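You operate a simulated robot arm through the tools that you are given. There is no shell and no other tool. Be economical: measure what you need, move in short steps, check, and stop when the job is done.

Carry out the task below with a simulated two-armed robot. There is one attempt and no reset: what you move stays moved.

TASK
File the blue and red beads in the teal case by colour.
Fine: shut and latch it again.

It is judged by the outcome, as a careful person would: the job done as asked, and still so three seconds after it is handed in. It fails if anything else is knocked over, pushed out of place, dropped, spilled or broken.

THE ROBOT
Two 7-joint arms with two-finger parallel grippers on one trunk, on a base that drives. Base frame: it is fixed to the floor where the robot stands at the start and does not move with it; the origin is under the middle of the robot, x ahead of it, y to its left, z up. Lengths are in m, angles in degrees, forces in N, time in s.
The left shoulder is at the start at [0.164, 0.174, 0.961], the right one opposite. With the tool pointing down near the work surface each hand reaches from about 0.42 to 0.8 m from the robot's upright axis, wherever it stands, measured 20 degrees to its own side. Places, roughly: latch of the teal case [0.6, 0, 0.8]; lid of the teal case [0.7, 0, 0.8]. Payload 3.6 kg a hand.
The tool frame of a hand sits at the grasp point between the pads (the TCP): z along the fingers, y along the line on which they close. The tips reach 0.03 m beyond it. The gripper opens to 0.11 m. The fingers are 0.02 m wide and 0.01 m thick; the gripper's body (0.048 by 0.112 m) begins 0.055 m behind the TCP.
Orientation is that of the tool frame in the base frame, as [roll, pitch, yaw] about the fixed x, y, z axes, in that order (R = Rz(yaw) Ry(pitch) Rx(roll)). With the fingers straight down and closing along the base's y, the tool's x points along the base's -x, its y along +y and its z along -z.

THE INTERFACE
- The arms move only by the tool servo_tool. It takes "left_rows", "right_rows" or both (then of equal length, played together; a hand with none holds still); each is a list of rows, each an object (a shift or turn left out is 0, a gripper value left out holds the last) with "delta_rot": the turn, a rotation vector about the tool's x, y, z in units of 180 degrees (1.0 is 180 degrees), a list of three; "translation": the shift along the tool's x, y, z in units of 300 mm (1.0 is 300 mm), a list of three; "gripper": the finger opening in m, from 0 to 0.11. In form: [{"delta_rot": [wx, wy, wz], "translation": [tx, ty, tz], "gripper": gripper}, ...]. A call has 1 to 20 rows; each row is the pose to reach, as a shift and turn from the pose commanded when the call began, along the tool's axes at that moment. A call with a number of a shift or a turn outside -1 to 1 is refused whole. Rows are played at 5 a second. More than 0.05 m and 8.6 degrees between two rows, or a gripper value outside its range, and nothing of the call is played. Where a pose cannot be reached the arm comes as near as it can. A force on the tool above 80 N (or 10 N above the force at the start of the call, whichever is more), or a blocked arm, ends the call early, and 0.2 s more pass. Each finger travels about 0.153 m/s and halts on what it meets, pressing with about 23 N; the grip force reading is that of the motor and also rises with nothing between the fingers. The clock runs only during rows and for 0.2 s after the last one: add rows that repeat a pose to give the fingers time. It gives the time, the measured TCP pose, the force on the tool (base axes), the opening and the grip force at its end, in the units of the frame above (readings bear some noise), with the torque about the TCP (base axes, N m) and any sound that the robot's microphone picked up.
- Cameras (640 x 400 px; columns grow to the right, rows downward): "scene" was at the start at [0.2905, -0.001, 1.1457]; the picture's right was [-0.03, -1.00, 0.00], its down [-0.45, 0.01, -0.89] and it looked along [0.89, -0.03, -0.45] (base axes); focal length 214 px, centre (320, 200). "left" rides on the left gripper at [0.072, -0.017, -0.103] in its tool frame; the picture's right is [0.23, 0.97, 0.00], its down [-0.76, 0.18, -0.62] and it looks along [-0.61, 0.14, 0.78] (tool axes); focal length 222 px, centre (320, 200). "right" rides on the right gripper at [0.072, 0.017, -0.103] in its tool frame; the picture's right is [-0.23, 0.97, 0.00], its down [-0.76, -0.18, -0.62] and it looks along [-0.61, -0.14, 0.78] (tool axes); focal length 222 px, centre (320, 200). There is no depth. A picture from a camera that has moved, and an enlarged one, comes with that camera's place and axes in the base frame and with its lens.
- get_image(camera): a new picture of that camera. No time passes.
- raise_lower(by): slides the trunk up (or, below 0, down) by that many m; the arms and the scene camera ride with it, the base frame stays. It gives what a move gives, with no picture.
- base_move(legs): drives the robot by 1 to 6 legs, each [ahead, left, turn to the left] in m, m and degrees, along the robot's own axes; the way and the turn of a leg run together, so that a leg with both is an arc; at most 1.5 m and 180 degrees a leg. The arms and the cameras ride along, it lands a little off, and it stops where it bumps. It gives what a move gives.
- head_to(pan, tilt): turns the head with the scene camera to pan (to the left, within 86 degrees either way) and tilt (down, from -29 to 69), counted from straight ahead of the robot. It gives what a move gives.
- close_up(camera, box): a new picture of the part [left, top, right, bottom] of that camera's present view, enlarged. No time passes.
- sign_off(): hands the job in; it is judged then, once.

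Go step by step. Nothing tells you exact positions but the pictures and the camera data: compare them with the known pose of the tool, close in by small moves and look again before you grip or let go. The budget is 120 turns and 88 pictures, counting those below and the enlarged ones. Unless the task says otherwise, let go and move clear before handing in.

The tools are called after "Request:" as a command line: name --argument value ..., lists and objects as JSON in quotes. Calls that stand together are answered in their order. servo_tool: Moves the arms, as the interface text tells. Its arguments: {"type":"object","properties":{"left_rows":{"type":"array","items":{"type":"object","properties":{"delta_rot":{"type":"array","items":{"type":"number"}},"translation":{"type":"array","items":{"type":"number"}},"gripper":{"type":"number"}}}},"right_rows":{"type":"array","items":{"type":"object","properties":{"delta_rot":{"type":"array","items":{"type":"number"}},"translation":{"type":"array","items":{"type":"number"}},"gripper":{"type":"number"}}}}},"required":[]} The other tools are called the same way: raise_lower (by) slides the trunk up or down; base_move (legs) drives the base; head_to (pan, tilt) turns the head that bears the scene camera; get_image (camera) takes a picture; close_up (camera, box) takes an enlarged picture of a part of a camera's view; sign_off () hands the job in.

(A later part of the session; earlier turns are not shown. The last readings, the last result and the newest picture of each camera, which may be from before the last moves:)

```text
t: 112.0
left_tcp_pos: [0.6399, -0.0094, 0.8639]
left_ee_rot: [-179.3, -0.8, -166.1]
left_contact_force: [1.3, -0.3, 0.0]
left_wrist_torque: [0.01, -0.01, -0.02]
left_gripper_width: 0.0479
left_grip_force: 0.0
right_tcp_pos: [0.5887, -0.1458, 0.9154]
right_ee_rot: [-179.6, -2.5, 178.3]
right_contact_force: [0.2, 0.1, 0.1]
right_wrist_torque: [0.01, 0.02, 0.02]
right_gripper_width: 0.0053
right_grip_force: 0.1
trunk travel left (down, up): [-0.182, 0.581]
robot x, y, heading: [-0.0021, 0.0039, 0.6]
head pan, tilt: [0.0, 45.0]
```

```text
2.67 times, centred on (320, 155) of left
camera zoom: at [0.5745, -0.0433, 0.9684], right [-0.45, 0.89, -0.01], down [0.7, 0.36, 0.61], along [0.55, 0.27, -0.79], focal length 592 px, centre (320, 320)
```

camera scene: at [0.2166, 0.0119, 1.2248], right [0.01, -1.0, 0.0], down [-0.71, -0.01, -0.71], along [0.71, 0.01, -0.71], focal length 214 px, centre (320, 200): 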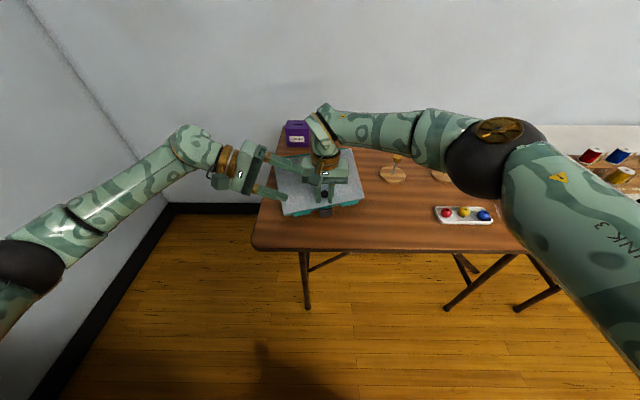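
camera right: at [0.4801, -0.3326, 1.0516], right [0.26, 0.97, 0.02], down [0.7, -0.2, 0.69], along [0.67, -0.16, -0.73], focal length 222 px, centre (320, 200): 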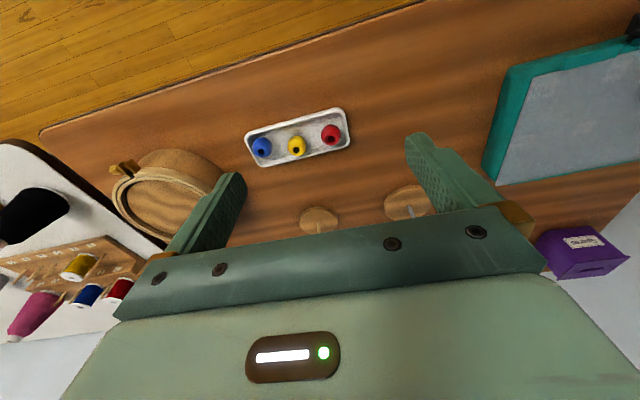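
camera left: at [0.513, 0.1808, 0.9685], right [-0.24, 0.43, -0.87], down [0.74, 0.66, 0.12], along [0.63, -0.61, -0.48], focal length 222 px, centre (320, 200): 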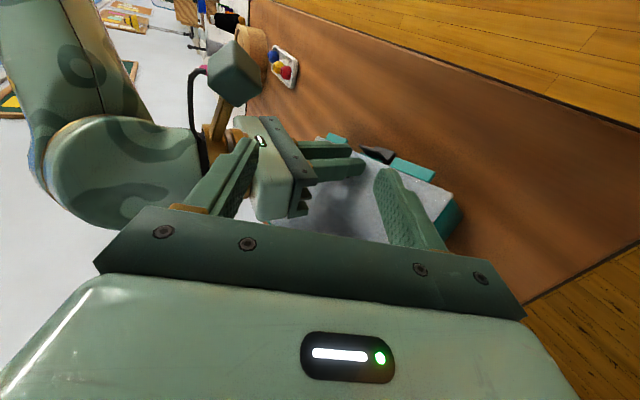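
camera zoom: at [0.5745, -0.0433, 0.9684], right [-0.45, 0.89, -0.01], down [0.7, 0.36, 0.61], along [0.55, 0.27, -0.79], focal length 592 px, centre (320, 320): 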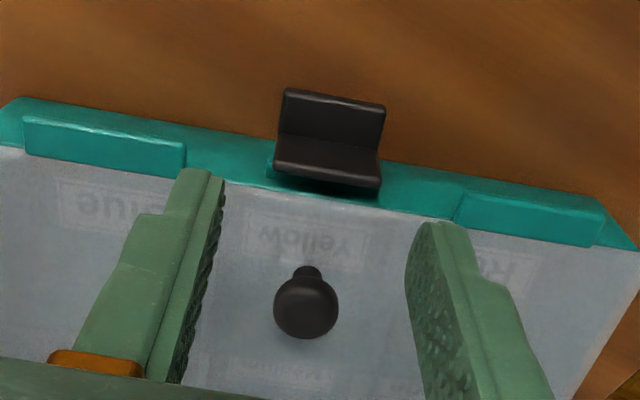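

The latch matches my reference view: it needs 10 mm forward, 4 mm left and about 3.5° more yaw. I'll go down and grip the ledge.

Request:
servo_tool --left_rows '[{"translation": [-0.033, 0.015, 0.05], "delta_rot": [0, 0, -0.02]}, {"translation": [-0.033, 0.015, 0.15], "delta_rot": [0, 0, -0.02]}, {"translation": [-0.033, 0.015, 0.256], "delta_rot": [0, 0, -0.02]}, {"translation": [-0.033, 0.015, 0.256], "delta_rot": [0, 0, -0.02], "gripper": 0.035}, {"translation": [-0.033, 0.015, 0.256], "delta_rot": [0, 0, -0.02], "gripper": 0.025}, {"translation": [-0.033, 0.015, 0.256], "delta_rot": [0, 0, -0.02]}]'

```text
t: 112.8
left_tcp_pos: [0.6559, -0.0033, 0.818]
left_ee_rot: [-178.4, 1.2, -162.1]
left_contact_force: [-20.4, 0.3, 68.7]
left_wrist_torque: [1.75, 0.63, 0.79]
left_gripper_width: 0.0379
left_grip_force: 2.8
right_tcp_pos: [0.5867, -0.1456, 0.9185]
right_ee_rot: [-179.7, -2.4, 178.3]
right_contact_force: [0.2, 0.3, 0.1]
right_wrist_torque: [-0.03, 0.07, 0.01]
right_gripper_width: 0.0051
right_grip_force: 0.1
trunk travel left (down, up): [-0.182, 0.581]
robot x, y, heading: [-0.0025, -0.0002, 0.6]
head pan, tilt: [0.0, 45.0]
stopped in row 4 (left hand): the force on the tool passed its limit at 195 N (the readings are from after the stop); the commanded pose is now the measured one
```

It landed on the lid edge, so I was too far forward. I'll lift and look.

Request:
servo_tool --left_rows '[{"translation": [0, 0, -0.05], "gripper": 0.048}, {"translation": [0.03, 0, -0.12]}, {"translation": [0.043, 0, -0.12]}, {"translation": [0.043, 0, -0.12]}]'

Request:
close_up --camera "left" --box '[200, 80, 440, 230]'

Request:
close_up --camera "scene" --box '[256, 150, 384, 230]'

```text
t: 113.8
left_tcp_pos: [0.6442, -0.0057, 0.8432]
left_ee_rot: [-178.8, 0.7, -162.3]
left_contact_force: [0.3, 0.2, 0.2]
left_wrist_torque: [0.0, 0.0, 0.02]
left_gripper_width: 0.0482
left_grip_force: 0.0
right_tcp_pos: [0.5881, -0.1451, 0.9151]
right_ee_rot: [-179.7, -2.5, 178.3]
right_contact_force: [0.1, -1.2, 0.4]
right_wrist_torque: [0.04, -0.01, -0.01]
right_gripper_width: 0.0048
right_grip_force: 0.0
trunk travel left (down, up): [-0.182, 0.581]
robot x, y, heading: [-0.0039, 0.007, 0.8]
head pan, tilt: [0.0, 45.0]
```

```text
2.67 times, centred on (320, 155) of left
camera zoom: at [0.579, -0.0432, 0.9452], right [-0.51, 0.86, -0.02], down [0.66, 0.41, 0.63], along [0.55, 0.31, -0.78], focal length 592 px, centre (320, 320)
```

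zoom: 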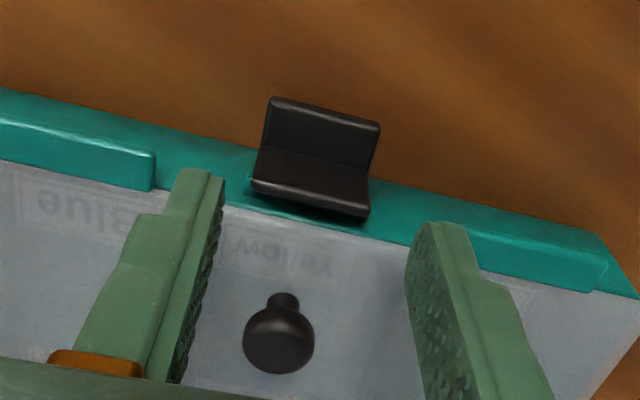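

```text
5.00 times, centred on (320, 190) of scene
camera zoom: at [0.2177, 0.0118, 1.2245], right [0.01, -1.0, 0.0], down [-0.71, -0.01, -0.71], along [0.71, 0.01, -0.71], focal length 1072 px, centre (320, 250)
```

zoom: 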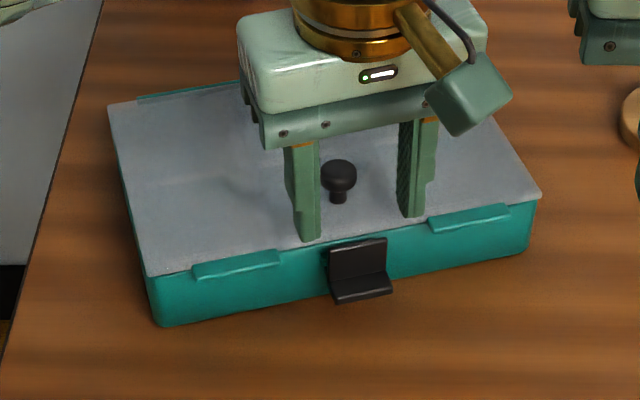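

The numbers from both cameras say the grip point is 4 mm to the -y side of where I am. I'll correct, descend slowly and grip.

Request:
servo_tool --left_rows '[{"translation": [0.003, -0.015, 0.0]}, {"translation": [0.003, -0.015, 0.06]}, {"translation": [0.003, -0.015, 0.1]}, {"translation": [0.003, -0.015, 0.13]}, {"translation": [0.003, -0.015, 0.16]}, {"translation": [0.003, -0.015, 0.187]}, {"translation": [0.003, -0.015, 0.187], "gripper": 0.035}, {"translation": [0.003, -0.015, 0.187], "gripper": 0.025}, {"translation": [0.003, -0.015, 0.187]}]'

```text
t: 115.8
left_tcp_pos: [0.6463, -0.0111, 0.7874]
left_ee_rot: [-178.8, 0.7, -162.3]
left_contact_force: [0.9, 1.1, 2.1]
left_wrist_torque: [0.59, 0.16, -0.05]
left_gripper_width: 0.0361
left_grip_force: 23.0
right_tcp_pos: [0.5891, -0.1453, 0.9165]
right_ee_rot: [-179.6, -2.4, 178.3]
right_contact_force: [0.6, 0.4, -0.5]
right_wrist_torque: [0.02, 0.0, 0.03]
right_gripper_width: 0.0048
right_grip_force: 0.1
trunk travel left (down, up): [-0.182, 0.581]
robot x, y, heading: [-0.0019, 0.0065, 0.5]
head pan, tilt: [0.0, 45.0]
```

It's gripped on the lip (0.036). I'll slide the light case home slowly: x 0.592, y 0, yaw 0.

Request:
servo_tool --left_rows '[{"translation": [0.02, 0.011, 0], "delta_rot": [0, 0, 0.012]}, {"translation": [0.04, 0.022, 0], "delta_rot": [0, 0, 0.025]}, {"translation": [0.06, 0.034, 0], "delta_rot": [0, 0, 0.037]}, {"translation": [0.08, 0.045, 0], "delta_rot": [0, 0, 0.049]}, {"translation": [0.1, 0.056, 0], "delta_rot": [0, 0, 0.061]}, {"translation": [0.12, 0.067, 0], "delta_rot": [0, 0, 0.073]}, {"translation": [0.14, 0.078, 0], "delta_rot": [0, 0, 0.085]}, {"translation": [0.161, 0.09, 0], "delta_rot": [0, 0, 0.098]}, {"translation": [0.161, 0.09, 0], "delta_rot": [0, 0, 0.098]}]'

Request:
close_up --camera "scene" --box '[256, 150, 384, 230]'

```text
t: 117.8
left_tcp_pos: [0.5911, 0.0003, 0.7867]
left_ee_rot: [-179.1, 1.1, -180.0]
left_contact_force: [3.7, -1.3, 5.8]
left_wrist_torque: [0.47, 0.01, -0.18]
left_gripper_width: 0.0359
left_grip_force: 23.4
right_tcp_pos: [0.5898, -0.1455, 0.916]
right_ee_rot: [-179.7, -2.5, 178.3]
right_contact_force: [-0.3, 0.0, 0.2]
right_wrist_torque: [0.02, 0.01, -0.02]
right_gripper_width: 0.0051
right_grip_force: 0.1
trunk travel left (down, up): [-0.182, 0.581]
robot x, y, heading: [-0.0017, 0.0057, 0.8]
head pan, tilt: [0.0, 45.0]
```

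```text
5.00 times, centred on (320, 190) of scene
camera zoom: at [0.2177, 0.0116, 1.2246], right [0.01, -1.0, 0.0], down [-0.71, -0.01, -0.71], along [0.71, 0.01, -0.71], focal length 1072 px, centre (320, 250)
```

zoom: 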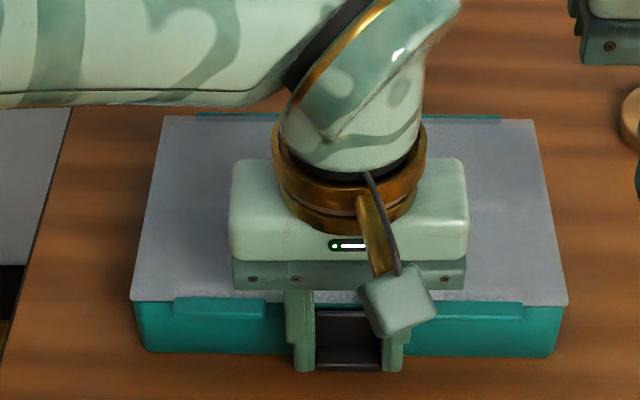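

The case is back in its original place, matching to about a millimetre. Now I'll re-grip lower on the lip with the hand tilted back 20°, leaving about 35° of swing, and bring the right hand above the lid to brace.

Request:
servo_tool --left_rows '[{"gripper": 0.048}, {"gripper": 0.048}, {"translation": [0, 0, -0.1]}, {"translation": [0.01, 0, -0.16], "delta_rot": [0, -0.035, 0]}, {"translation": [0.025, 0, -0.16], "delta_rot": [0, -0.07, 0]}, {"translation": [0.025, 0, -0.16], "delta_rot": [0, -0.105, 0]}, {"translation": [0.025, 0, -0.16], "delta_rot": [0, -0.105, 0]}]' --right_rows '[{"translation": [-0.05, 0.03, 0], "gripper": 0}, {"translation": [-0.1, 0.07, 0.03], "delta_rot": [0, -0.014, 0]}, {"translation": [-0.15, 0.11, 0.08], "delta_rot": [0, -0.014, 0]}, {"translation": [-0.2, 0.14, 0.13], "delta_rot": [0, -0.014, 0]}, {"translation": [-0.217, 0.157, 0.18], "delta_rot": [0, -0.014, 0]}, {"translation": [-0.217, 0.157, 0.233], "delta_rot": [0, -0.014, 0]}, {"translation": [-0.217, 0.157, 0.233], "delta_rot": [0, -0.014, 0]}]'

```text
t: 119.4
left_tcp_pos: [0.5824, 0.0004, 0.8338]
left_ee_rot: [-179.0, 20.0, -179.6]
left_contact_force: [0.9, 0.4, 0.8]
left_wrist_torque: [0.0, -0.02, 0.05]
left_gripper_width: 0.0482
left_grip_force: 0.1
right_tcp_pos: [0.6529, -0.1007, 0.8429]
right_ee_rot: [-179.5, 0.0, 178.5]
right_contact_force: [0.6, -0.1, 0.0]
right_wrist_torque: [0.01, 0.0, 0.0]
right_gripper_width: 0.0001
right_grip_force: 22.9
trunk travel left (down, up): [-0.182, 0.581]
robot x, y, heading: [-0.0003, 0.0097, 0.5]
head pan, tilt: [0.0, 45.0]
```

Request:
servo_tool --left_rows '[{"translation": [0.02, 0, 0.06]}, {"translation": [0.038, 0, 0.11]}, {"translation": [0.052, 0, 0.15]}, {"translation": [0.063, 0, 0.182]}, {"translation": [0.063, 0, 0.182], "gripper": 0.035}, {"translation": [0.063, 0, 0.182], "gripper": 0.025}, {"translation": [0.063, 0, 0.182]}]' --right_rows '[{"translation": [0, 0, 0.03]}, {"translation": [0, 0, 0.05]}, {"translation": [0, 0, 0.07]}, {"translation": [0, 0, 0.08]}, {"translation": [0, 0, 0.09]}, {"translation": [0, 0, 0.1]}, {"translation": [0, 0, 0.1]}]'

```text
t: 121.0
left_tcp_pos: [0.5818, 0.0005, 0.7783]
left_ee_rot: [-179.1, 20.1, -179.6]
left_contact_force: [10.0, -1.2, -13.1]
left_wrist_torque: [0.0, 0.34, -0.02]
left_gripper_width: 0.0354
left_grip_force: 22.7
right_tcp_pos: [0.6517, -0.0992, 0.8201]
right_ee_rot: [-179.8, 0.6, 178.3]
right_contact_force: [-7.0, -7.7, 56.2]
right_wrist_torque: [-0.22, 0.34, 0.27]
right_gripper_width: 0.0
right_grip_force: 23.7
trunk travel left (down, up): [-0.182, 0.581]
robot x, y, heading: [-0.0011, 0.0067, 0.8]
head pan, tilt: [0.0, 45.0]
```

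The lip is gripped and the right hand braces at 56 N. Now I'll swing the hand about the flap's top edge, from 20° back toward 12° forward.

Request:
servo_tool --left_rows '[{"delta_rot": [0, 0.028, 0], "translation": [0.002, 0, -0.007]}, {"delta_rot": [0, 0.056, 0], "translation": [0.004, 0, -0.015]}, {"delta_rot": [0, 0.083, 0], "translation": [0.005, 0, -0.022]}, {"delta_rot": [0, 0.111, 0], "translation": [0.006, 0, -0.031]}, {"delta_rot": [0, 0.139, 0], "translation": [0.006, 0, -0.038]}, {"delta_rot": [0, 0.167, 0], "translation": [0.006, 0, -0.046]}]'

Request:
close_up --camera "scene" --box '[270, 170, 366, 230]'

```text
t: 122.4
left_tcp_pos: [0.5774, 0.0013, 0.7917]
left_ee_rot: [-179.0, -9.7, 179.8]
left_contact_force: [16.5, -5.2, -1.7]
left_wrist_torque: [-0.05, 0.06, 0.16]
left_gripper_width: 0.0352
left_grip_force: 22.6
right_tcp_pos: [0.6521, -0.0998, 0.8197]
right_ee_rot: [-179.8, 0.6, 178.3]
right_contact_force: [-6.0, -7.2, 55.3]
right_wrist_torque: [-0.19, 0.21, 0.47]
right_gripper_width: 0.0
right_grip_force: 22.9
trunk travel left (down, up): [-0.182, 0.581]
robot x, y, heading: [-0.0042, 0.0084, 0.6]
head pan, tilt: [0.0, 45.0]
```

```text
6.67 times, centred on (318, 200) of scene
camera zoom: at [0.2141, 0.0113, 1.2255], right [0.01, -1.0, 0.0], down [-0.71, -0.01, -0.71], along [0.71, 0.01, -0.71], focal length 1430 px, centre (333, 200)
```

zoom: 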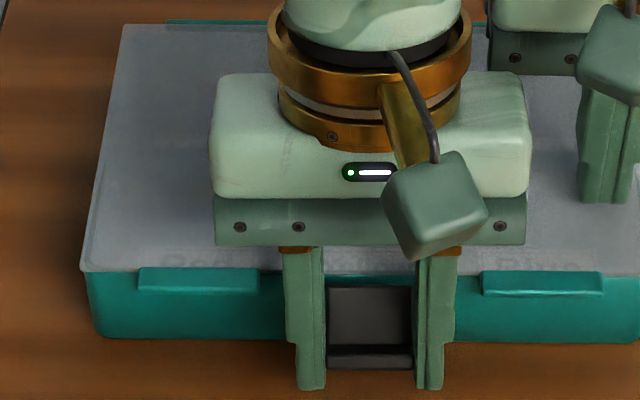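

The flap is now clearly swung out by about 20°. I'll keep following the arc, now mostly upward.

Request:
servo_tool --left_rows '[{"translation": [0.012, 0, -0.012], "delta_rot": [0, 0.012, 0]}, {"translation": [0.022, 0, -0.03], "delta_rot": [0, 0.024, 0]}, {"translation": [0.029, 0, -0.051], "delta_rot": [0, 0.024, 0]}, {"translation": [0.029, 0, -0.075], "delta_rot": [0, 0.024, 0]}, {"translation": [0.025, 0, -0.1], "delta_rot": [0, 0.024, 0]}]'

Request:
close_up --camera "scene" --box '[270, 170, 366, 230]'

```text
t: 123.6
left_tcp_pos: [0.57, 0.0012, 0.8226]
left_ee_rot: [-179.0, -14.5, 179.9]
left_contact_force: [-12.8, 2.2, -7.1]
left_wrist_torque: [0.07, 0.8, -0.14]
left_gripper_width: 0.0352
left_grip_force: 23.1
right_tcp_pos: [0.6521, -0.0988, 0.8193]
right_ee_rot: [-179.7, 0.8, 178.4]
right_contact_force: [6.6, -2.8, 48.5]
right_wrist_torque: [-0.04, -0.03, -0.5]
right_gripper_width: 0.0003
right_grip_force: 22.9
trunk travel left (down, up): [-0.182, 0.581]
robot x, y, heading: [-0.0037, 0.0059, 0.9]
head pan, tilt: [0.0, 45.0]
```

```text
6.67 times, centred on (318, 200) of scene
camera zoom: at [0.2132, 0.0127, 1.2255], right [0.01, -1.0, 0.0], down [-0.7, -0.01, -0.71], along [0.71, 0.01, -0.7], focal length 1430 px, centre (333, 200)
```

zoom: 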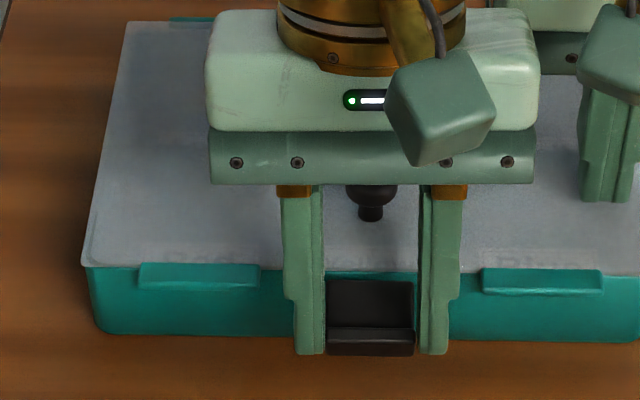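

The picture fits the flap now standing out with its lip turned up, and the force shows it reached its stop. I'll release, back the left hand off toward the robot, and look.

Request:
servo_tool --left_rows '[{"gripper": 0.048}, {"gripper": 0.055}, {"translation": [0, 0, -0.08]}, {"translation": [0, 0, -0.2], "delta_rot": [0, -0.04, 0]}, {"translation": [0, 0, -0.25], "delta_rot": [0, -0.08, 0]}, {"translation": [0, 0, -0.25], "delta_rot": [0, -0.08, 0]}]' --right_rows '[{"translation": [0, 0, 0]}, {"translation": [0, 0, 0]}, {"translation": [0, 0, -0.03]}, {"translation": [0, 0, -0.08]}, {"translation": [0, 0, -0.15]}, {"translation": [0, 0, -0.2]}]'

Request:
close_up --camera "left" --box '[200, 80, 440, 230]'

```text
t: 125.0
left_tcp_pos: [0.5962, -0.0, 0.892]
left_ee_rot: [-179.1, 0.0, -180.0]
left_contact_force: [0.2, -0.7, 0.3]
left_wrist_torque: [-0.01, -0.02, -0.02]
left_gripper_width: 0.0551
left_grip_force: 0.0
right_tcp_pos: [0.6529, -0.1007, 0.872]
right_ee_rot: [-179.7, 0.0, 178.4]
right_contact_force: [0.0, -0.3, 0.9]
right_wrist_torque: [0.03, -0.02, 0.03]
right_gripper_width: 0.0001
right_grip_force: 23.1
trunk travel left (down, up): [-0.182, 0.581]
robot x, y, heading: [-0.003, 0.0088, 0.8]
head pan, tilt: [0.0, 45.0]
```

```text
2.67 times, centred on (320, 155) of left
camera zoom: at [0.5235, -0.0156, 0.995], right [-0.23, 0.97, -0.02], down [0.76, 0.19, 0.62], along [0.61, 0.13, -0.78], focal length 592 px, centre (320, 320)
```

zoom: 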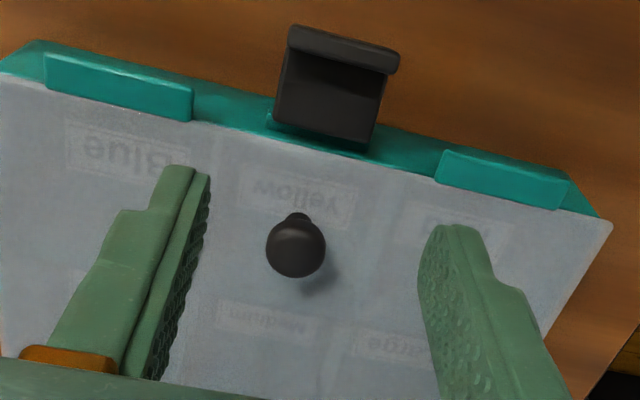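

The latch is open and stays open. I need more forward reach to swing the lid, so I'll tuck the right hand back, raise the left and drive 0.1 m closer.

Request:
servo_tool --left_rows '[{"translation": [0, 0, -0.1]}, {"translation": [0.1, 0, -0.15]}, {"translation": [0.2, 0, -0.15]}, {"translation": [0.2, 0, -0.15]}, {"translation": [0.2, 0, -0.15]}, {"translation": [0.2, 0, -0.15]}]' --right_rows '[{"translation": [0.05, 0, -0.13]}, {"translation": [0.13, -0.06, -0.2]}, {"translation": [0.22, -0.15, -0.25]}, {"translation": [0.3, -0.25, -0.3]}, {"translation": [0.33, -0.33, -0.33]}, {"translation": [0.33, -0.33, -0.33], "gripper": 0.06}]'

Request:
base_move --legs '[[0.1, 0, 0]]'

```text
t: 126.4
left_tcp_pos: [0.5331, 0.0014, 0.9368]
left_ee_rot: [-179.1, 0.0, -179.9]
left_contact_force: [0.3, -0.6, 0.1]
left_wrist_torque: [-0.01, 0.0, 0.02]
left_gripper_width: 0.0551
left_grip_force: 0.0
right_tcp_pos: [0.5511, -0.1944, 0.9736]
right_ee_rot: [-179.6, 0.0, 178.5]
right_contact_force: [-0.3, 0.2, -0.1]
right_wrist_torque: [0.02, 0.0, 0.0]
right_gripper_width: 0.0598
right_grip_force: 0.1
trunk travel left (down, up): [-0.182, 0.581]
robot x, y, heading: [-0.0054, 0.0078, 0.6]
head pan, tilt: [0.0, 45.0]
```

```text
t: 127.6
left_tcp_pos: [0.6365, 0.0018, 0.9357]
left_ee_rot: [-179.1, -0.1, 179.9]
left_contact_force: [0.0, -0.4, -0.1]
left_wrist_torque: [-0.01, 0.03, -0.01]
left_gripper_width: 0.0549
left_grip_force: 0.0
right_tcp_pos: [0.6548, -0.1926, 0.9726]
right_ee_rot: [-179.6, -0.1, 178.3]
right_contact_force: [0.3, -0.2, -0.9]
right_wrist_torque: [-0.01, -0.01, -0.01]
right_gripper_width: 0.06
right_grip_force: 0.0
trunk travel left (down, up): [-0.182, 0.581]
robot x, y, heading: [0.1005, 0.0085, 1.1]
head pan, tilt: [0.0, 45.0]
```

The left hand is right above the knob at (0.637, 0). I'll descend and grip it.

Request:
servo_tool --left_rows '[{"translation": [0, -0.009, 0.12]}, {"translation": [0, -0.009, 0.24]}, {"translation": [0, -0.009, 0.32]}, {"translation": [0, -0.009, 0.37]}, {"translation": [0, -0.009, 0.37], "gripper": 0.03}, {"translation": [0, -0.009, 0.37], "gripper": 0.005}, {"translation": [0, -0.009, 0.37]}]'

```text
t: 129.2
left_tcp_pos: [0.6352, -0.0026, 0.8244]
left_ee_rot: [-179.1, -0.1, 179.8]
left_contact_force: [0.5, 0.1, 0.3]
left_wrist_torque: [0.01, 0.08, 0.02]
left_gripper_width: 0.0208
left_grip_force: 22.9
right_tcp_pos: [0.6535, -0.1943, 0.973]
right_ee_rot: [-179.6, 0.1, 178.3]
right_contact_force: [-0.3, 0.4, -0.7]
right_wrist_torque: [0.03, -0.02, -0.01]
right_gripper_width: 0.0601
right_grip_force: 0.0
trunk travel left (down, up): [-0.182, 0.581]
robot x, y, heading: [0.1, 0.0095, 0.7]
head pan, tilt: [0.0, 45.0]
```

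The knob is gripped. I'll lift the lid along its hinge arc to about 20° and look.

Request:
servo_tool --left_rows '[{"translation": [-0.007, 0, -0.036]}, {"translation": [-0.018, 0, -0.072]}, {"translation": [-0.032, 0, -0.106]}, {"translation": [-0.048, 0, -0.14]}, {"translation": [-0.048, 0, -0.14]}]'

Request:
close_up --camera "scene" --box '[220, 160, 420, 285]'

```text
t: 130.4
left_tcp_pos: [0.6489, -0.0018, 0.8683]
left_ee_rot: [-179.2, 0.0, 179.9]
left_contact_force: [-0.3, 1.0, -1.9]
left_wrist_torque: [-0.02, 0.31, 0.03]
left_gripper_width: 0.0209
left_grip_force: 23.5
right_tcp_pos: [0.6539, -0.1935, 0.9739]
right_ee_rot: [-179.5, 0.0, 178.4]
right_contact_force: [0.6, -0.1, 0.3]
right_wrist_torque: [-0.01, 0.02, -0.01]
right_gripper_width: 0.0598
right_grip_force: 0.0
trunk travel left (down, up): [-0.182, 0.581]
robot x, y, heading: [0.1001, 0.0061, 0.7]
head pan, tilt: [0.0, 45.0]
```

```text
3.20 times, centred on (320, 222) of scene
camera zoom: at [0.3208, 0.0126, 1.2245], right [0.01, -1.0, 0.0], down [-0.71, -0.01, -0.71], along [0.71, 0.01, -0.71], focal length 686 px, centre (320, 128)
```

zoom: 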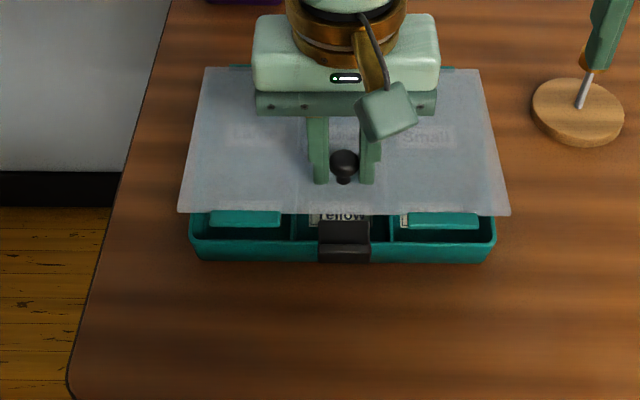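

The lid is opening on a rear hinge. I'll carry on along the arc toward vertical.

Request:
servo_tool --left_rows '[{"translation": [-0.042, 0, -0.061]}, {"translation": [-0.093, 0, -0.115]}, {"translation": [-0.153, 0, -0.158]}, {"translation": [-0.22, 0, -0.191]}, {"translation": [-0.291, 0, -0.211]}, {"translation": [-0.365, 0, -0.219]}, {"translation": [-0.439, 0, -0.214]}, {"translation": [-0.439, 0, -0.214]}]'

Request:
close_up --camera "scene" --box '[220, 120, 420, 245]'

```text
t: 132.2
left_tcp_pos: [0.7505, -0.0002, 0.9288]
left_ee_rot: [-179.1, 0.1, -180.0]
left_contact_force: [0.6, -0.4, -2.0]
left_wrist_torque: [0.01, 0.07, -0.02]
left_gripper_width: 0.0208
left_grip_force: 22.7
left hand out of reach, approached as far as the arm can: row 6, 7, 8
right_tcp_pos: [0.6535, -0.1945, 0.9741]
right_ee_rot: [-179.6, 0.0, 178.4]
right_contact_force: [0.8, -0.3, 0.0]
right_wrist_torque: [-0.03, 0.02, 0.0]
right_gripper_width: 0.0598
right_grip_force: 0.0
trunk travel left (down, up): [-0.182, 0.581]
robot x, y, heading: [0.0998, 0.0055, 0.6]
head pan, tilt: [0.0, 45.0]
```

```text
3.20 times, centred on (320, 182) of scene
camera zoom: at [0.3208, 0.0126, 1.2245], right [0.01, -1.0, 0.0], down [-0.71, -0.01, -0.71], along [0.71, 0.01, -0.71], focal length 686 px, centre (320, 256)
```

zoom: 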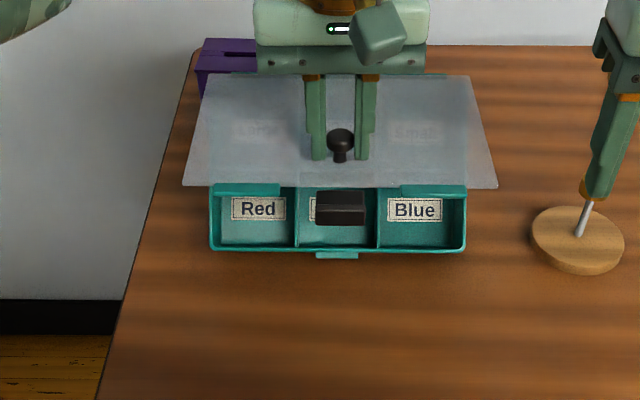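

The compartments and labels are clear: Red on the left and Blue on the right, front row. The lid is at about 75° and the left arm is at its limit, so I'll drive slowly forward 6 cm to carry the lid past vertical.

Request:
base_move --legs '[[0.03, 0, 0], [0.03, 0, 0]]'

```text
t: 133.5
left_tcp_pos: [0.802, -0.0011, 0.9363]
left_ee_rot: [-179.1, 0.6, 179.6]
left_contact_force: [1.4, -1.7, 3.0]
left_wrist_torque: [-0.02, -0.47, -0.13]
left_gripper_width: 0.0209
left_grip_force: 23.2
right_tcp_pos: [0.7045, -0.1946, 0.9807]
right_ee_rot: [-179.6, 0.7, 178.3]
right_contact_force: [-0.6, -0.5, 0.5]
right_wrist_torque: [0.01, -0.07, -0.01]
right_gripper_width: 0.06
right_grip_force: 0.0
trunk travel left (down, up): [-0.182, 0.581]
robot x, y, heading: [0.1591, 0.0128, 0.5]
head pan, tilt: [0.0, 45.0]
```

The lid should now be past vertical, at about 100°. I'll check for a stop with a small extra move.

Request:
servo_tool --left_rows '[{"translation": [-0.02, 0, 0.01]}, {"translation": [-0.04, 0, 0.025]}, {"translation": [-0.04, 0, 0.025]}]'

Request:
close_up --camera "scene" --box '[200, 110, 440, 260]'

```text
t: 134.3
left_tcp_pos: [0.8124, 0.0007, 0.9213]
left_ee_rot: [-179.0, 0.3, 179.7]
left_contact_force: [-0.6, -0.3, -3.2]
left_wrist_torque: [0.03, 0.36, 0.01]
left_gripper_width: 0.0211
left_grip_force: 22.8
left hand out of reach, approached as far as the arm can: row 1, 2, 3
right_tcp_pos: [0.7092, -0.1931, 0.9758]
right_ee_rot: [-179.7, 0.3, 178.2]
right_contact_force: [0.4, -0.6, 0.9]
right_wrist_torque: [0.0, -0.04, -0.03]
right_gripper_width: 0.06
right_grip_force: 0.2
trunk travel left (down, up): [-0.182, 0.581]
robot x, y, heading: [0.1574, 0.0084, 0.6]
head pan, tilt: [0.0, 45.0]
```

```text
2.67 times, centred on (320, 185) of scene
camera zoom: at [0.3798, 0.0128, 1.2246], right [0.01, -1.0, 0.0], down [-0.71, -0.01, -0.71], along [0.71, 0.01, -0.71], focal length 572 px, centre (320, 240)
```

zoom: 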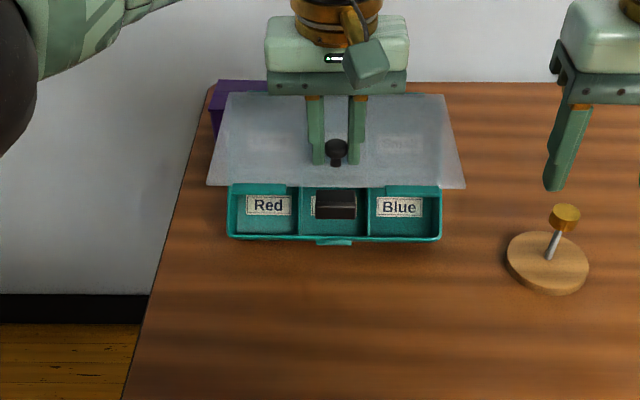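

Checking the geometry, the lid stayed level in my rigid knob grip, so the light case body came up with it and hangs from its hinge. I'll retrace exactly to set it back down in place.

Request:
base_move --legs '[[-0.03, 0, 0], [-0.03, 0, 0]]'

```text
t: 135.5
left_tcp_pos: [0.7509, 0.0012, 0.9218]
left_ee_rot: [-179.0, 0.4, 179.7]
left_contact_force: [-0.7, 0.4, -2.3]
left_wrist_torque: [0.12, 0.33, 0.07]
left_gripper_width: 0.0209
left_grip_force: 22.8
right_tcp_pos: [0.6478, -0.1951, 0.9763]
right_ee_rot: [-179.7, 0.2, 178.1]
right_contact_force: [-0.2, -0.9, -0.4]
right_wrist_torque: [0.0, -0.04, 0.0]
right_gripper_width: 0.0599
right_grip_force: 0.0
trunk travel left (down, up): [-0.182, 0.581]
robot x, y, heading: [0.103, 0.0065, 0.5]
head pan, tilt: [0.0, 45.0]
```

Request:
servo_tool --left_rows '[{"translation": [0.119, 0, 0.005]}, {"translation": [0.186, 0, 0.03]}, {"translation": [0.245, 0, 0.072]}, {"translation": [0.297, -0.003, 0.125]}, {"translation": [0.339, -0.006, 0.185]}, {"translation": [0.369, -0.01, 0.25]}, {"translation": [0.383, -0.01, 0.29]}, {"translation": [0.383, -0.01, 0.32]}]'

Request:
close_up --camera "scene" --box '[200, 150, 440, 300]'

```text
t: 137.3
left_tcp_pos: [0.6373, -0.0034, 0.8256]
left_ee_rot: [-178.8, 0.5, 179.6]
left_contact_force: [0.6, 0.8, 5.3]
left_wrist_torque: [-0.05, 0.43, -0.03]
left_gripper_width: 0.021
left_grip_force: 22.7
right_tcp_pos: [0.6495, -0.1947, 0.977]
right_ee_rot: [-179.7, 0.3, 178.2]
right_contact_force: [0.5, 0.5, 0.0]
right_wrist_torque: [0.04, 0.01, -0.01]
right_gripper_width: 0.06
right_grip_force: 0.1
trunk travel left (down, up): [-0.182, 0.581]
robot x, y, heading: [0.0983, 0.0081, 0.4]
head pan, tilt: [0.0, 45.0]
```

```text
2.67 times, centred on (320, 225) of scene
camera zoom: at [0.3194, 0.0125, 1.2249], right [0.01, -1.0, 0.0], down [-0.71, -0.01, -0.71], along [0.71, 0.01, -0.71], focal length 572 px, centre (320, 133)
```

zoom: 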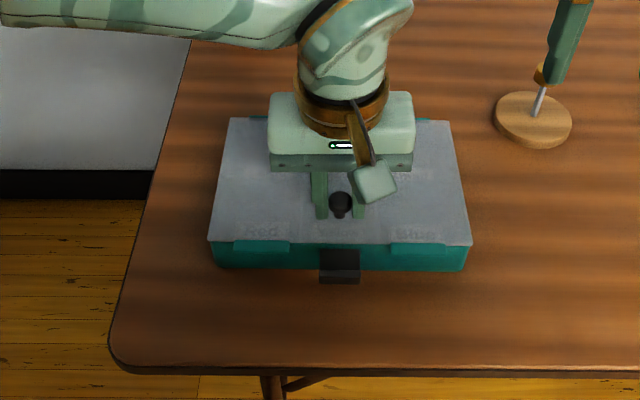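

The case is flat, shut and back in place, with the flap still out. I'll release and re-grip the knob with the hand tilted back about 40°, so the hand can turn with the lid.

Request:
servo_tool --left_rows '[{"gripper": 0.05}, {"gripper": 0.05, "delta_rot": [0, -0.04, 0], "translation": [0.008, 0, -0.03]}, {"delta_rot": [0, -0.085, 0], "translation": [0.018, 0, -0.03]}, {"delta_rot": [0, -0.13, 0], "translation": [0.028, 0, -0.03]}, {"delta_rot": [0, -0.175, 0], "translation": [0.036, 0, -0.02]}, {"delta_rot": [0, -0.222, 0], "translation": [0.043, 0, -0.005]}, {"delta_rot": [0, -0.222, 0], "translation": [0.043, 0, 0.007], "gripper": 0.05}, {"delta_rot": [0, -0.222, 0], "translation": [0.043, 0, 0.007], "gripper": 0.02}, {"delta_rot": [0, -0.222, 0], "translation": [0.043, 0, 0.007], "gripper": 0.005}, {"delta_rot": [0, -0.222, 0], "translation": [0.043, 0, 0.007]}]'

```text
t: 139.5
left_tcp_pos: [0.6239, -0.0034, 0.8225]
left_ee_rot: [-178.7, 40.3, -179.5]
left_contact_force: [1.6, 1.2, 1.2]
left_wrist_torque: [0.02, -0.27, 0.04]
left_gripper_width: 0.0209
left_grip_force: 22.9
right_tcp_pos: [0.6507, -0.195, 0.9769]
right_ee_rot: [-179.7, 0.3, 178.2]
right_contact_force: [-0.1, 0.5, 0.2]
right_wrist_torque: [-0.02, -0.01, 0.0]
right_gripper_width: 0.0598
right_grip_force: 0.0
trunk travel left (down, up): [-0.182, 0.581]
robot x, y, heading: [0.0964, 0.0104, 0.6]
head pan, tilt: [0.0, 45.0]
```

The 40° tilt is reached and the knob gripped. Now I'll swing hand and lid rigidly together about the rear hinge to about 55°.

Request:
servo_tool --left_rows '[{"delta_rot": [0, 0.022, 0], "translation": [-0.027, 0, -0.018]}, {"delta_rot": [0, 0.0444, 0], "translation": [-0.057, 0, -0.034]}, {"delta_rot": [0, 0.0889, 0], "translation": [-0.118, 0, -0.06]}, {"delta_rot": [0, 0.1333, 0], "translation": [-0.183, 0, -0.077]}, {"delta_rot": [0, 0.1778, 0], "translation": [-0.249, 0, -0.084]}, {"delta_rot": [0, 0.2222, 0], "translation": [-0.315, 0, -0.083]}, {"delta_rot": [0, 0.2667, 0], "translation": [-0.381, 0, -0.073]}, {"delta_rot": [0, 0.3056, 0], "translation": [-0.437, 0, -0.056]}, {"delta_rot": [0, 0.3056, 0], "translation": [-0.437, 0, -0.056]}]'

Request:
close_up --camera "scene" --box '[200, 130, 440, 280]'

```text
t: 141.5
left_tcp_pos: [0.6888, 0.003, 0.9142]
left_ee_rot: [-178.9, -14.8, 179.5]
left_contact_force: [-2.5, -0.6, 5.4]
left_wrist_torque: [0.07, -0.24, 0.12]
left_gripper_width: 0.0213
left_grip_force: 23.0
left hand out of reach, approached as far as the arm can: row 8, 9
right_tcp_pos: [0.6498, -0.1956, 0.9756]
right_ee_rot: [-179.7, 0.2, 178.2]
right_contact_force: [-0.1, 0.9, -0.2]
right_wrist_torque: [0.01, -0.02, 0.02]
right_gripper_width: 0.0599
right_grip_force: 0.1
trunk travel left (down, up): [-0.182, 0.581]
robot x, y, heading: [0.1023, 0.009, 0.2]
head pan, tilt: [0.0, 45.0]
```

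```text
2.67 times, centred on (320, 205) of scene
camera zoom: at [0.3192, 0.012, 1.2248], right [0.01, -1.0, 0.0], down [-0.71, -0.01, -0.71], along [0.71, 0.01, -0.71], focal length 572 px, centre (320, 187)
```

zoom: 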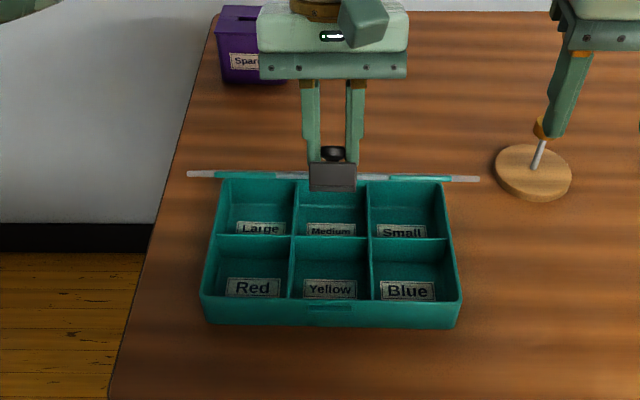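

The lid is open about 50° and the case body is flat and in place, compartments clear. The body must be held down to push the lid past vertical, so I'll put the closed right fingers on the Blue compartment's floor.

Request:
servo_tool --right_rows '[{"translation": [0.03, 0, 0.12], "gripper": 0}, {"translation": [0.05, 0.0, 0.24]}, {"translation": [0.05, 0.08, 0.32]}, {"translation": [0.05, 0.2, 0.36]}, {"translation": [0.05, 0.32, 0.38]}, {"translation": [0.05, 0.335, 0.48]}, {"translation": [0.05, 0.335, 0.58]}, {"translation": [0.05, 0.335, 0.62]}, {"translation": [0.05, 0.335, 0.65]}, {"translation": [0.05, 0.335, 0.67]}]'

```text
t: 143.3
left_tcp_pos: [0.6858, 0.0019, 0.9157]
left_ee_rot: [-178.8, -14.7, 179.4]
left_contact_force: [-0.2, -0.1, -0.1]
left_wrist_torque: [0.01, 0.03, 0.01]
left_gripper_width: 0.0051
left_grip_force: 0.0
right_tcp_pos: [0.6463, -0.0872, 0.8155]
right_ee_rot: [178.7, 2.5, 178.6]
right_contact_force: [-14.2, 7.1, 51.6]
right_wrist_torque: [0.44, 0.18, -0.26]
right_gripper_width: 0.0001
right_grip_force: 23.7
trunk travel left (down, up): [-0.182, 0.581]
robot x, y, heading: [0.099, 0.0092, 0.6]
head pan, tilt: [0.0, 45.0]
stopped in row 8 (right hand): the force on the tool passed its limit at 90 N (the readings are from after the stop); the commanded pose is now the measured one
```

The left lost the knob and the right finger met something at lid height. I'll look.

Request:
close_up --camera "scene" --box '[200, 130, 440, 280]'

```text
2.67 times, centred on (320, 205) of scene
camera zoom: at [0.3161, 0.0123, 1.2258], right [0.01, -1.0, 0.0], down [-0.71, -0.01, -0.71], along [0.71, 0.01, -0.71], focal length 572 px, centre (320, 187)
```

zoom: 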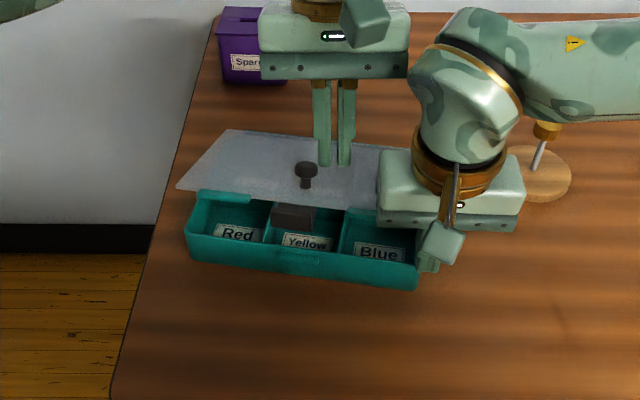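

The right gripper body bumped the raised lid, the knob slipped and the case got shoved back and turned. I'll withdraw the right hand and look again.

Request:
servo_tool --left_rows '[{"translation": [0, 0, -0.1]}, {"translation": [0, 0, -0.2], "delta_rot": [0, -0.03, 0]}, {"translation": [0.05, 0, -0.25], "delta_rot": [0, -0.07, 0], "gripper": 0.06}, {"translation": [0.1, 0, -0.25], "delta_rot": [0, -0.082, 0]}, {"translation": [0.1, 0, -0.25], "delta_rot": [0, -0.082, 0]}, {"translation": [0.1, 0, -0.25], "delta_rot": [0, -0.082, 0]}]' --right_rows '[{"translation": [0.05, 0, 0]}, {"translation": [0.12, -0.08, -0.05]}, {"translation": [0.12, -0.2, -0.15]}, {"translation": [0.12, -0.33, -0.25]}, {"translation": [0.1, -0.4, -0.36]}, {"translation": [0.1, -0.4, -0.45]}]'

Request:
get_image --camera "scene"

```text
t: 144.7
left_tcp_pos: [0.6782, 0.0054, 0.9941]
left_ee_rot: [-178.8, -0.1, 179.7]
left_contact_force: [-0.1, 0.3, -0.4]
left_wrist_torque: [0.01, -0.01, -0.02]
left_gripper_width: 0.0601
left_grip_force: 0.1
left hand out of reach, approached as far as the arm can: row 1, 2
right_tcp_pos: [0.6078, -0.21, 0.9413]
right_ee_rot: [179.3, 2.0, 178.6]
right_contact_force: [0.5, -0.4, 0.4]
right_wrist_torque: [-0.02, 0.01, -0.04]
right_gripper_width: 0.0001
right_grip_force: 23.3
trunk travel left (down, up): [-0.182, 0.581]
robot x, y, heading: [0.0992, 0.0081, 0.5]
head pan, tilt: [0.0, 45.0]
```

```text
4 pictures are left
camera scene: at [0.3198, 0.0131, 1.2246], right [0.01, -1.0, 0.0], down [-0.71, -0.01, -0.71], along [0.71, 0.01, -0.71], focal length 214 px, centre (320, 200)
```

scene: 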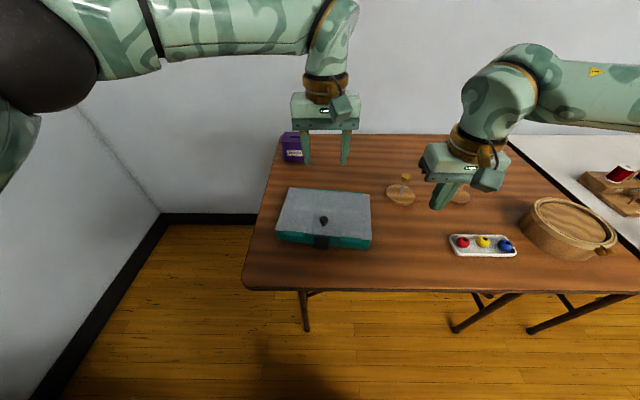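

Four pictures are left, so I'll rely on computed positions: knob at about (0.662, 0.010) with the case turned -7.6°, red bead about (0.635, -0.350), blue about (0.625, -0.452). I'll shift the base 0.1 m right so the right arm can reach the beads while the left holds the lid.

Request:
base_move --legs '[[0, -0.1, 0]]'

```text
t: 145.8
left_tcp_pos: [0.6787, -0.0988, 0.9934]
left_ee_rot: [-178.9, -0.1, 179.6]
left_contact_force: [0.6, -0.4, 0.8]
left_wrist_torque: [0.05, -0.02, -0.03]
left_gripper_width: 0.06
left_grip_force: 0.0
right_tcp_pos: [0.6089, -0.3139, 0.9404]
right_ee_rot: [179.2, 1.9, 178.4]
right_contact_force: [0.3, -0.8, -0.3]
right_wrist_torque: [0.04, 0.01, -0.03]
right_gripper_width: 0.0
right_grip_force: 23.2
trunk travel left (down, up): [-0.182, 0.581]
robot x, y, heading: [0.1006, -0.0918, 0.6]
head pan, tilt: [0.0, 45.0]
```

Request:
servo_tool --left_rows '[{"translation": [0.02, 0.08, 0.02], "delta_rot": [0.002, -0.037, 0.007]}, {"translation": [0.04, 0.16, 0.05], "delta_rot": [0.005, -0.074, 0.0135]}, {"translation": [0.06, 0.24, 0.1], "delta_rot": [0.0074, -0.111, 0.02]}, {"translation": [0.08, 0.31, 0.16], "delta_rot": [0.01, -0.148, 0.027]}, {"translation": [0.1, 0.37, 0.22], "delta_rot": [0.0123, -0.185, 0.034]}, {"translation": [0.1, 0.37, 0.31], "delta_rot": [0.0148, -0.2219, 0.0405]}, {"translation": [0.1, 0.37, 0.31], "delta_rot": [0.0148, -0.2219, 0.0405]}]' --right_rows '[{"translation": [-0.03, -0.04, 0.05], "gripper": 0.05}, {"translation": [-0.06, -0.08, 0.1]}, {"translation": [-0.087, -0.107, 0.15]}, {"translation": [-0.087, -0.107, 0.2]}, {"translation": [-0.087, -0.107, 0.25]}, {"translation": [-0.087, -0.107, 0.25]}, {"translation": [-0.087, -0.107, 0.25]}]'

```text
t: 147.4
left_tcp_pos: [0.6475, 0.0113, 0.8989]
left_ee_rot: [-178.3, 40.1, 173.1]
left_contact_force: [0.5, 1.3, -0.2]
left_wrist_torque: [0.0, -0.01, 0.02]
left_gripper_width: 0.0597
left_grip_force: 0.1
right_tcp_pos: [0.6361, -0.3441, 0.8657]
right_ee_rot: [179.4, 2.0, 178.5]
right_contact_force: [-0.1, 0.0, 0.6]
right_wrist_torque: [0.03, -0.03, 0.0]
right_gripper_width: 0.05
right_grip_force: 0.1
trunk travel left (down, up): [-0.182, 0.581]
robot x, y, heading: [0.0995, -0.0917, 0.8]
head pan, tilt: [0.0, 45.0]
```

Both hands arrived accurately. One right-camera picture will calibrate both beads.

Request:
get_image --camera "right"

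```text
3 pictures are left
camera right: at [0.5596, -0.3262, 0.9681], right [0.25, 0.97, 0.02], down [0.73, -0.2, 0.65], along [0.63, -0.15, -0.76], focal length 222 px, centre (320, 200)
```

right: 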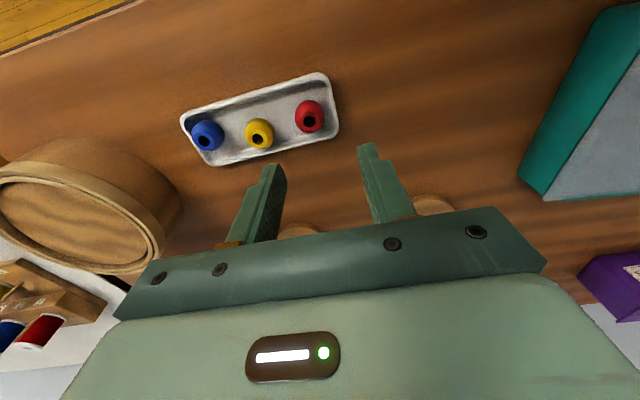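

The picture confirms red at (0.631, -0.351) and blue at (0.622, -0.453). The right now picks the red bead while the left grips the knob.

Request:
servo_tool --left_rows '[{"translation": [0.04, 0, 0.048]}, {"translation": [0.08, 0, 0.096]}, {"translation": [0.12, 0, 0.144]}, {"translation": [0.145, 0, 0.173]}, {"translation": [0.162, 0, 0.193]}, {"translation": [0.162, 0, 0.193], "gripper": 0.03}, {"translation": [0.162, 0, 0.193], "gripper": 0.005}, {"translation": [0.162, 0, 0.193]}, {"translation": [0.162, 0, 0.193]}, {"translation": [0.162, 0, 0.193]}]' --right_rows '[{"translation": [0.013, -0.01, 0.08]}, {"translation": [0.013, -0.01, 0.15]}, {"translation": [0.013, -0.01, 0.22]}, {"translation": [0.013, -0.01, 0.25]}, {"translation": [0.013, -0.01, 0.27]}, {"translation": [0.013, -0.01, 0.27], "gripper": 0.03}, {"translation": [0.013, -0.01, 0.27], "gripper": 0.005}, {"translation": [0.013, -0.01, 0.27]}, {"translation": [0.013, -0.01, 0.15]}, {"translation": [0.013, -0.01, 0.0]}]'

```text
t: 149.6
left_tcp_pos: [0.6493, 0.01, 0.8239]
left_ee_rot: [-178.5, 39.9, 173.1]
left_contact_force: [-1.3, 1.0, 0.3]
left_wrist_torque: [-0.2, -0.07, -0.02]
left_gripper_width: 0.0211
left_grip_force: 23.0
right_tcp_pos: [0.6327, -0.3466, 0.8656]
right_ee_rot: [179.4, 1.9, 178.4]
right_contact_force: [-0.2, 0.8, 0.0]
right_wrist_torque: [0.01, 0.01, 0.0]
right_gripper_width: 0.0253
right_grip_force: 23.1
trunk travel left (down, up): [-0.182, 0.581]
robot x, y, heading: [0.1019, -0.0913, 0.6]
head pan, tilt: [0.0, 45.0]
```

Red bead held (0.025) and knob gripped. The left slides the case back to its place while the right stages the bead with the hand tilted back 30°.

Request:
servo_tool --left_rows '[{"translation": [0.01, -0.007, -0.008], "delta_rot": [-0.004, 0, -0.005]}, {"translation": [0.02, -0.014, -0.016], "delta_rot": [-0.008, 0, -0.01]}, {"translation": [0.03, -0.022, -0.025], "delta_rot": [-0.0125, 0, -0.015]}, {"translation": [0.04, -0.03, -0.033], "delta_rot": [-0.0165, 0, -0.02]}, {"translation": [0.05, -0.037, -0.041], "delta_rot": [-0.021, 0, -0.025]}, {"translation": [0.0586, -0.043, -0.049], "delta_rot": [-0.0246, 0, -0.0293]}, {"translation": [0.0586, -0.043, -0.049], "delta_rot": [-0.0246, 0, -0.0293]}]' --right_rows '[{"translation": [0.0, 0.05, -0.1], "delta_rot": [0, -0.02, 0]}, {"translation": [0.03, 0.12, -0.18], "delta_rot": [0, -0.055, 0]}, {"translation": [0.06, 0.2, -0.25], "delta_rot": [0, -0.09, 0]}, {"translation": [0.09, 0.28, -0.28], "delta_rot": [0, -0.125, 0]}, {"translation": [0.1, 0.36, -0.283], "delta_rot": [0, -0.16, 0]}, {"translation": [0.1, 0.43, -0.283], "delta_rot": [0, -0.167, 0]}, {"translation": [0.1, 0.43, -0.283], "delta_rot": [0, -0.167, 0]}]'

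```text
t: 151.2
left_tcp_pos: [0.6242, 0.0006, 0.8239]
left_ee_rot: [-178.5, 39.9, 179.9]
left_contact_force: [2.4, -0.6, 2.6]
left_wrist_torque: [0.03, -0.18, 0.04]
left_gripper_width: 0.0208
left_grip_force: 23.0
right_tcp_pos: [0.6045, -0.2203, 0.9515]
right_ee_rot: [179.1, 32.1, 178.0]
right_contact_force: [-0.4, -0.5, -0.9]
right_wrist_torque: [0.02, -0.02, 0.02]
right_gripper_width: 0.0256
right_grip_force: 23.1
trunk travel left (down, up): [-0.182, 0.581]
robot x, y, heading: [0.0998, -0.0908, 0.4]
head pan, tilt: [0.0, 45.0]
```

The left is at the same pose as in the successful opening, so I'll repeat the swing to about 52°.

Request:
servo_tool --left_rows '[{"delta_rot": [0, 0.022, 0], "translation": [-0.027, 0, -0.018]}, {"delta_rot": [0, 0.0444, 0], "translation": [-0.057, 0, -0.034]}, {"delta_rot": [0, 0.0889, 0], "translation": [-0.118, 0, -0.06]}, {"delta_rot": [0, 0.1333, 0], "translation": [-0.183, 0, -0.077]}, {"delta_rot": [0, 0.1778, 0], "translation": [-0.249, 0, -0.084]}, {"delta_rot": [0, 0.2222, 0], "translation": [-0.315, 0, -0.083]}, {"delta_rot": [0, 0.2667, 0], "translation": [-0.381, 0, -0.073]}, {"delta_rot": [0, 0.289, 0], "translation": [-0.413, 0, -0.066]}, {"delta_rot": [0, 0.289, 0], "translation": [-0.413, 0, -0.066]}]'

Request:
close_up --camera "scene" --box '[200, 130, 440, 280]'

```text
t: 153.2
left_tcp_pos: [0.7006, 0.0006, 0.9182]
left_ee_rot: [-178.8, -10.1, 178.7]
left_contact_force: [-2.1, -1.6, 6.5]
left_wrist_torque: [-0.05, -0.13, 0.08]
left_gripper_width: 0.0212
left_grip_force: 23.2
left hand out of reach, approached as far as the arm can: row 8, 9
right_tcp_pos: [0.6029, -0.2204, 0.9508]
right_ee_rot: [179.2, 32.1, 177.9]
right_contact_force: [0.7, 0.0, 0.6]
right_wrist_torque: [0.01, 0.0, 0.02]
right_gripper_width: 0.0253
right_grip_force: 22.9
trunk travel left (down, up): [-0.182, 0.581]
robot x, y, heading: [0.1016, -0.0978, 0.3]
head pan, tilt: [0.0, 45.0]
```

```text
2.67 times, centred on (320, 205) of scene
camera zoom: at [0.3202, -0.0885, 1.2248], right [0.01, -1.0, 0.0], down [-0.71, -0.01, -0.71], along [0.71, 0.01, -0.71], focal length 572 px, centre (320, 187)
```

zoom: 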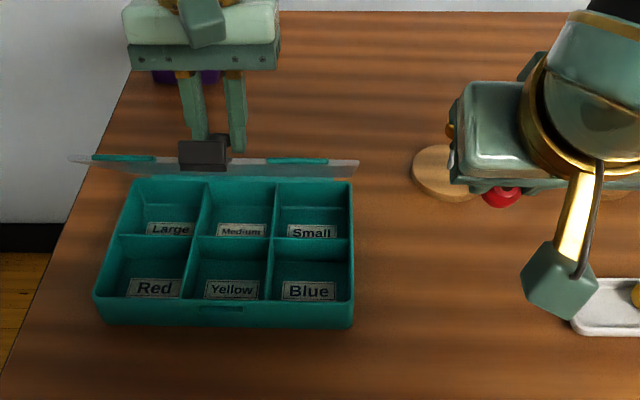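

The lid is open and the body is flat. Red compartment centre is about (0.665, 0.08) and Blue about (0.667, -0.071). I'll carry the red bead over, lower it in, release and rise.

Request:
servo_tool --right_rows '[{"translation": [0.01, 0.16, 0.005]}, {"translation": [0.02, 0.32, 0.01]}, {"translation": [0.03, 0.48, 0.018]}, {"translation": [0.04, 0.64, 0.025]}, {"translation": [0.05, 0.8, 0.03]}, {"translation": [0.06, 0.93, 0.035]}, {"translation": [0.066, 0.995, 0.037]}, {"translation": [0.08, 0.995, 0.14]}, {"translation": [0.105, 0.995, 0.288]}, {"translation": [0.15, 0.995, 0.4]}, {"translation": [0.19, 0.995, 0.47]}, {"translation": [0.201, 0.995, 0.491]}, {"translation": [0.201, 0.995, 0.491]}]'

```text
t: 156.0
left_tcp_pos: [0.7012, 0.0008, 0.9163]
left_ee_rot: [-178.8, -10.1, 178.7]
left_contact_force: [-3.1, 0.9, 4.9]
left_wrist_torque: [0.03, -0.01, -0.01]
left_gripper_width: 0.0208
left_grip_force: 22.8
right_tcp_pos: [0.6374, 0.0815, 0.7991]
right_ee_rot: [179.2, 32.0, 178.1]
right_contact_force: [0.7, 0.9, -0.5]
right_wrist_torque: [0.0, 0.01, -0.02]
right_gripper_width: 0.0255
right_grip_force: 23.0
trunk travel left (down, up): [-0.182, 0.581]
robot x, y, heading: [0.0965, -0.0889, 0.7]
head pan, tilt: [0.0, 45.0]
```

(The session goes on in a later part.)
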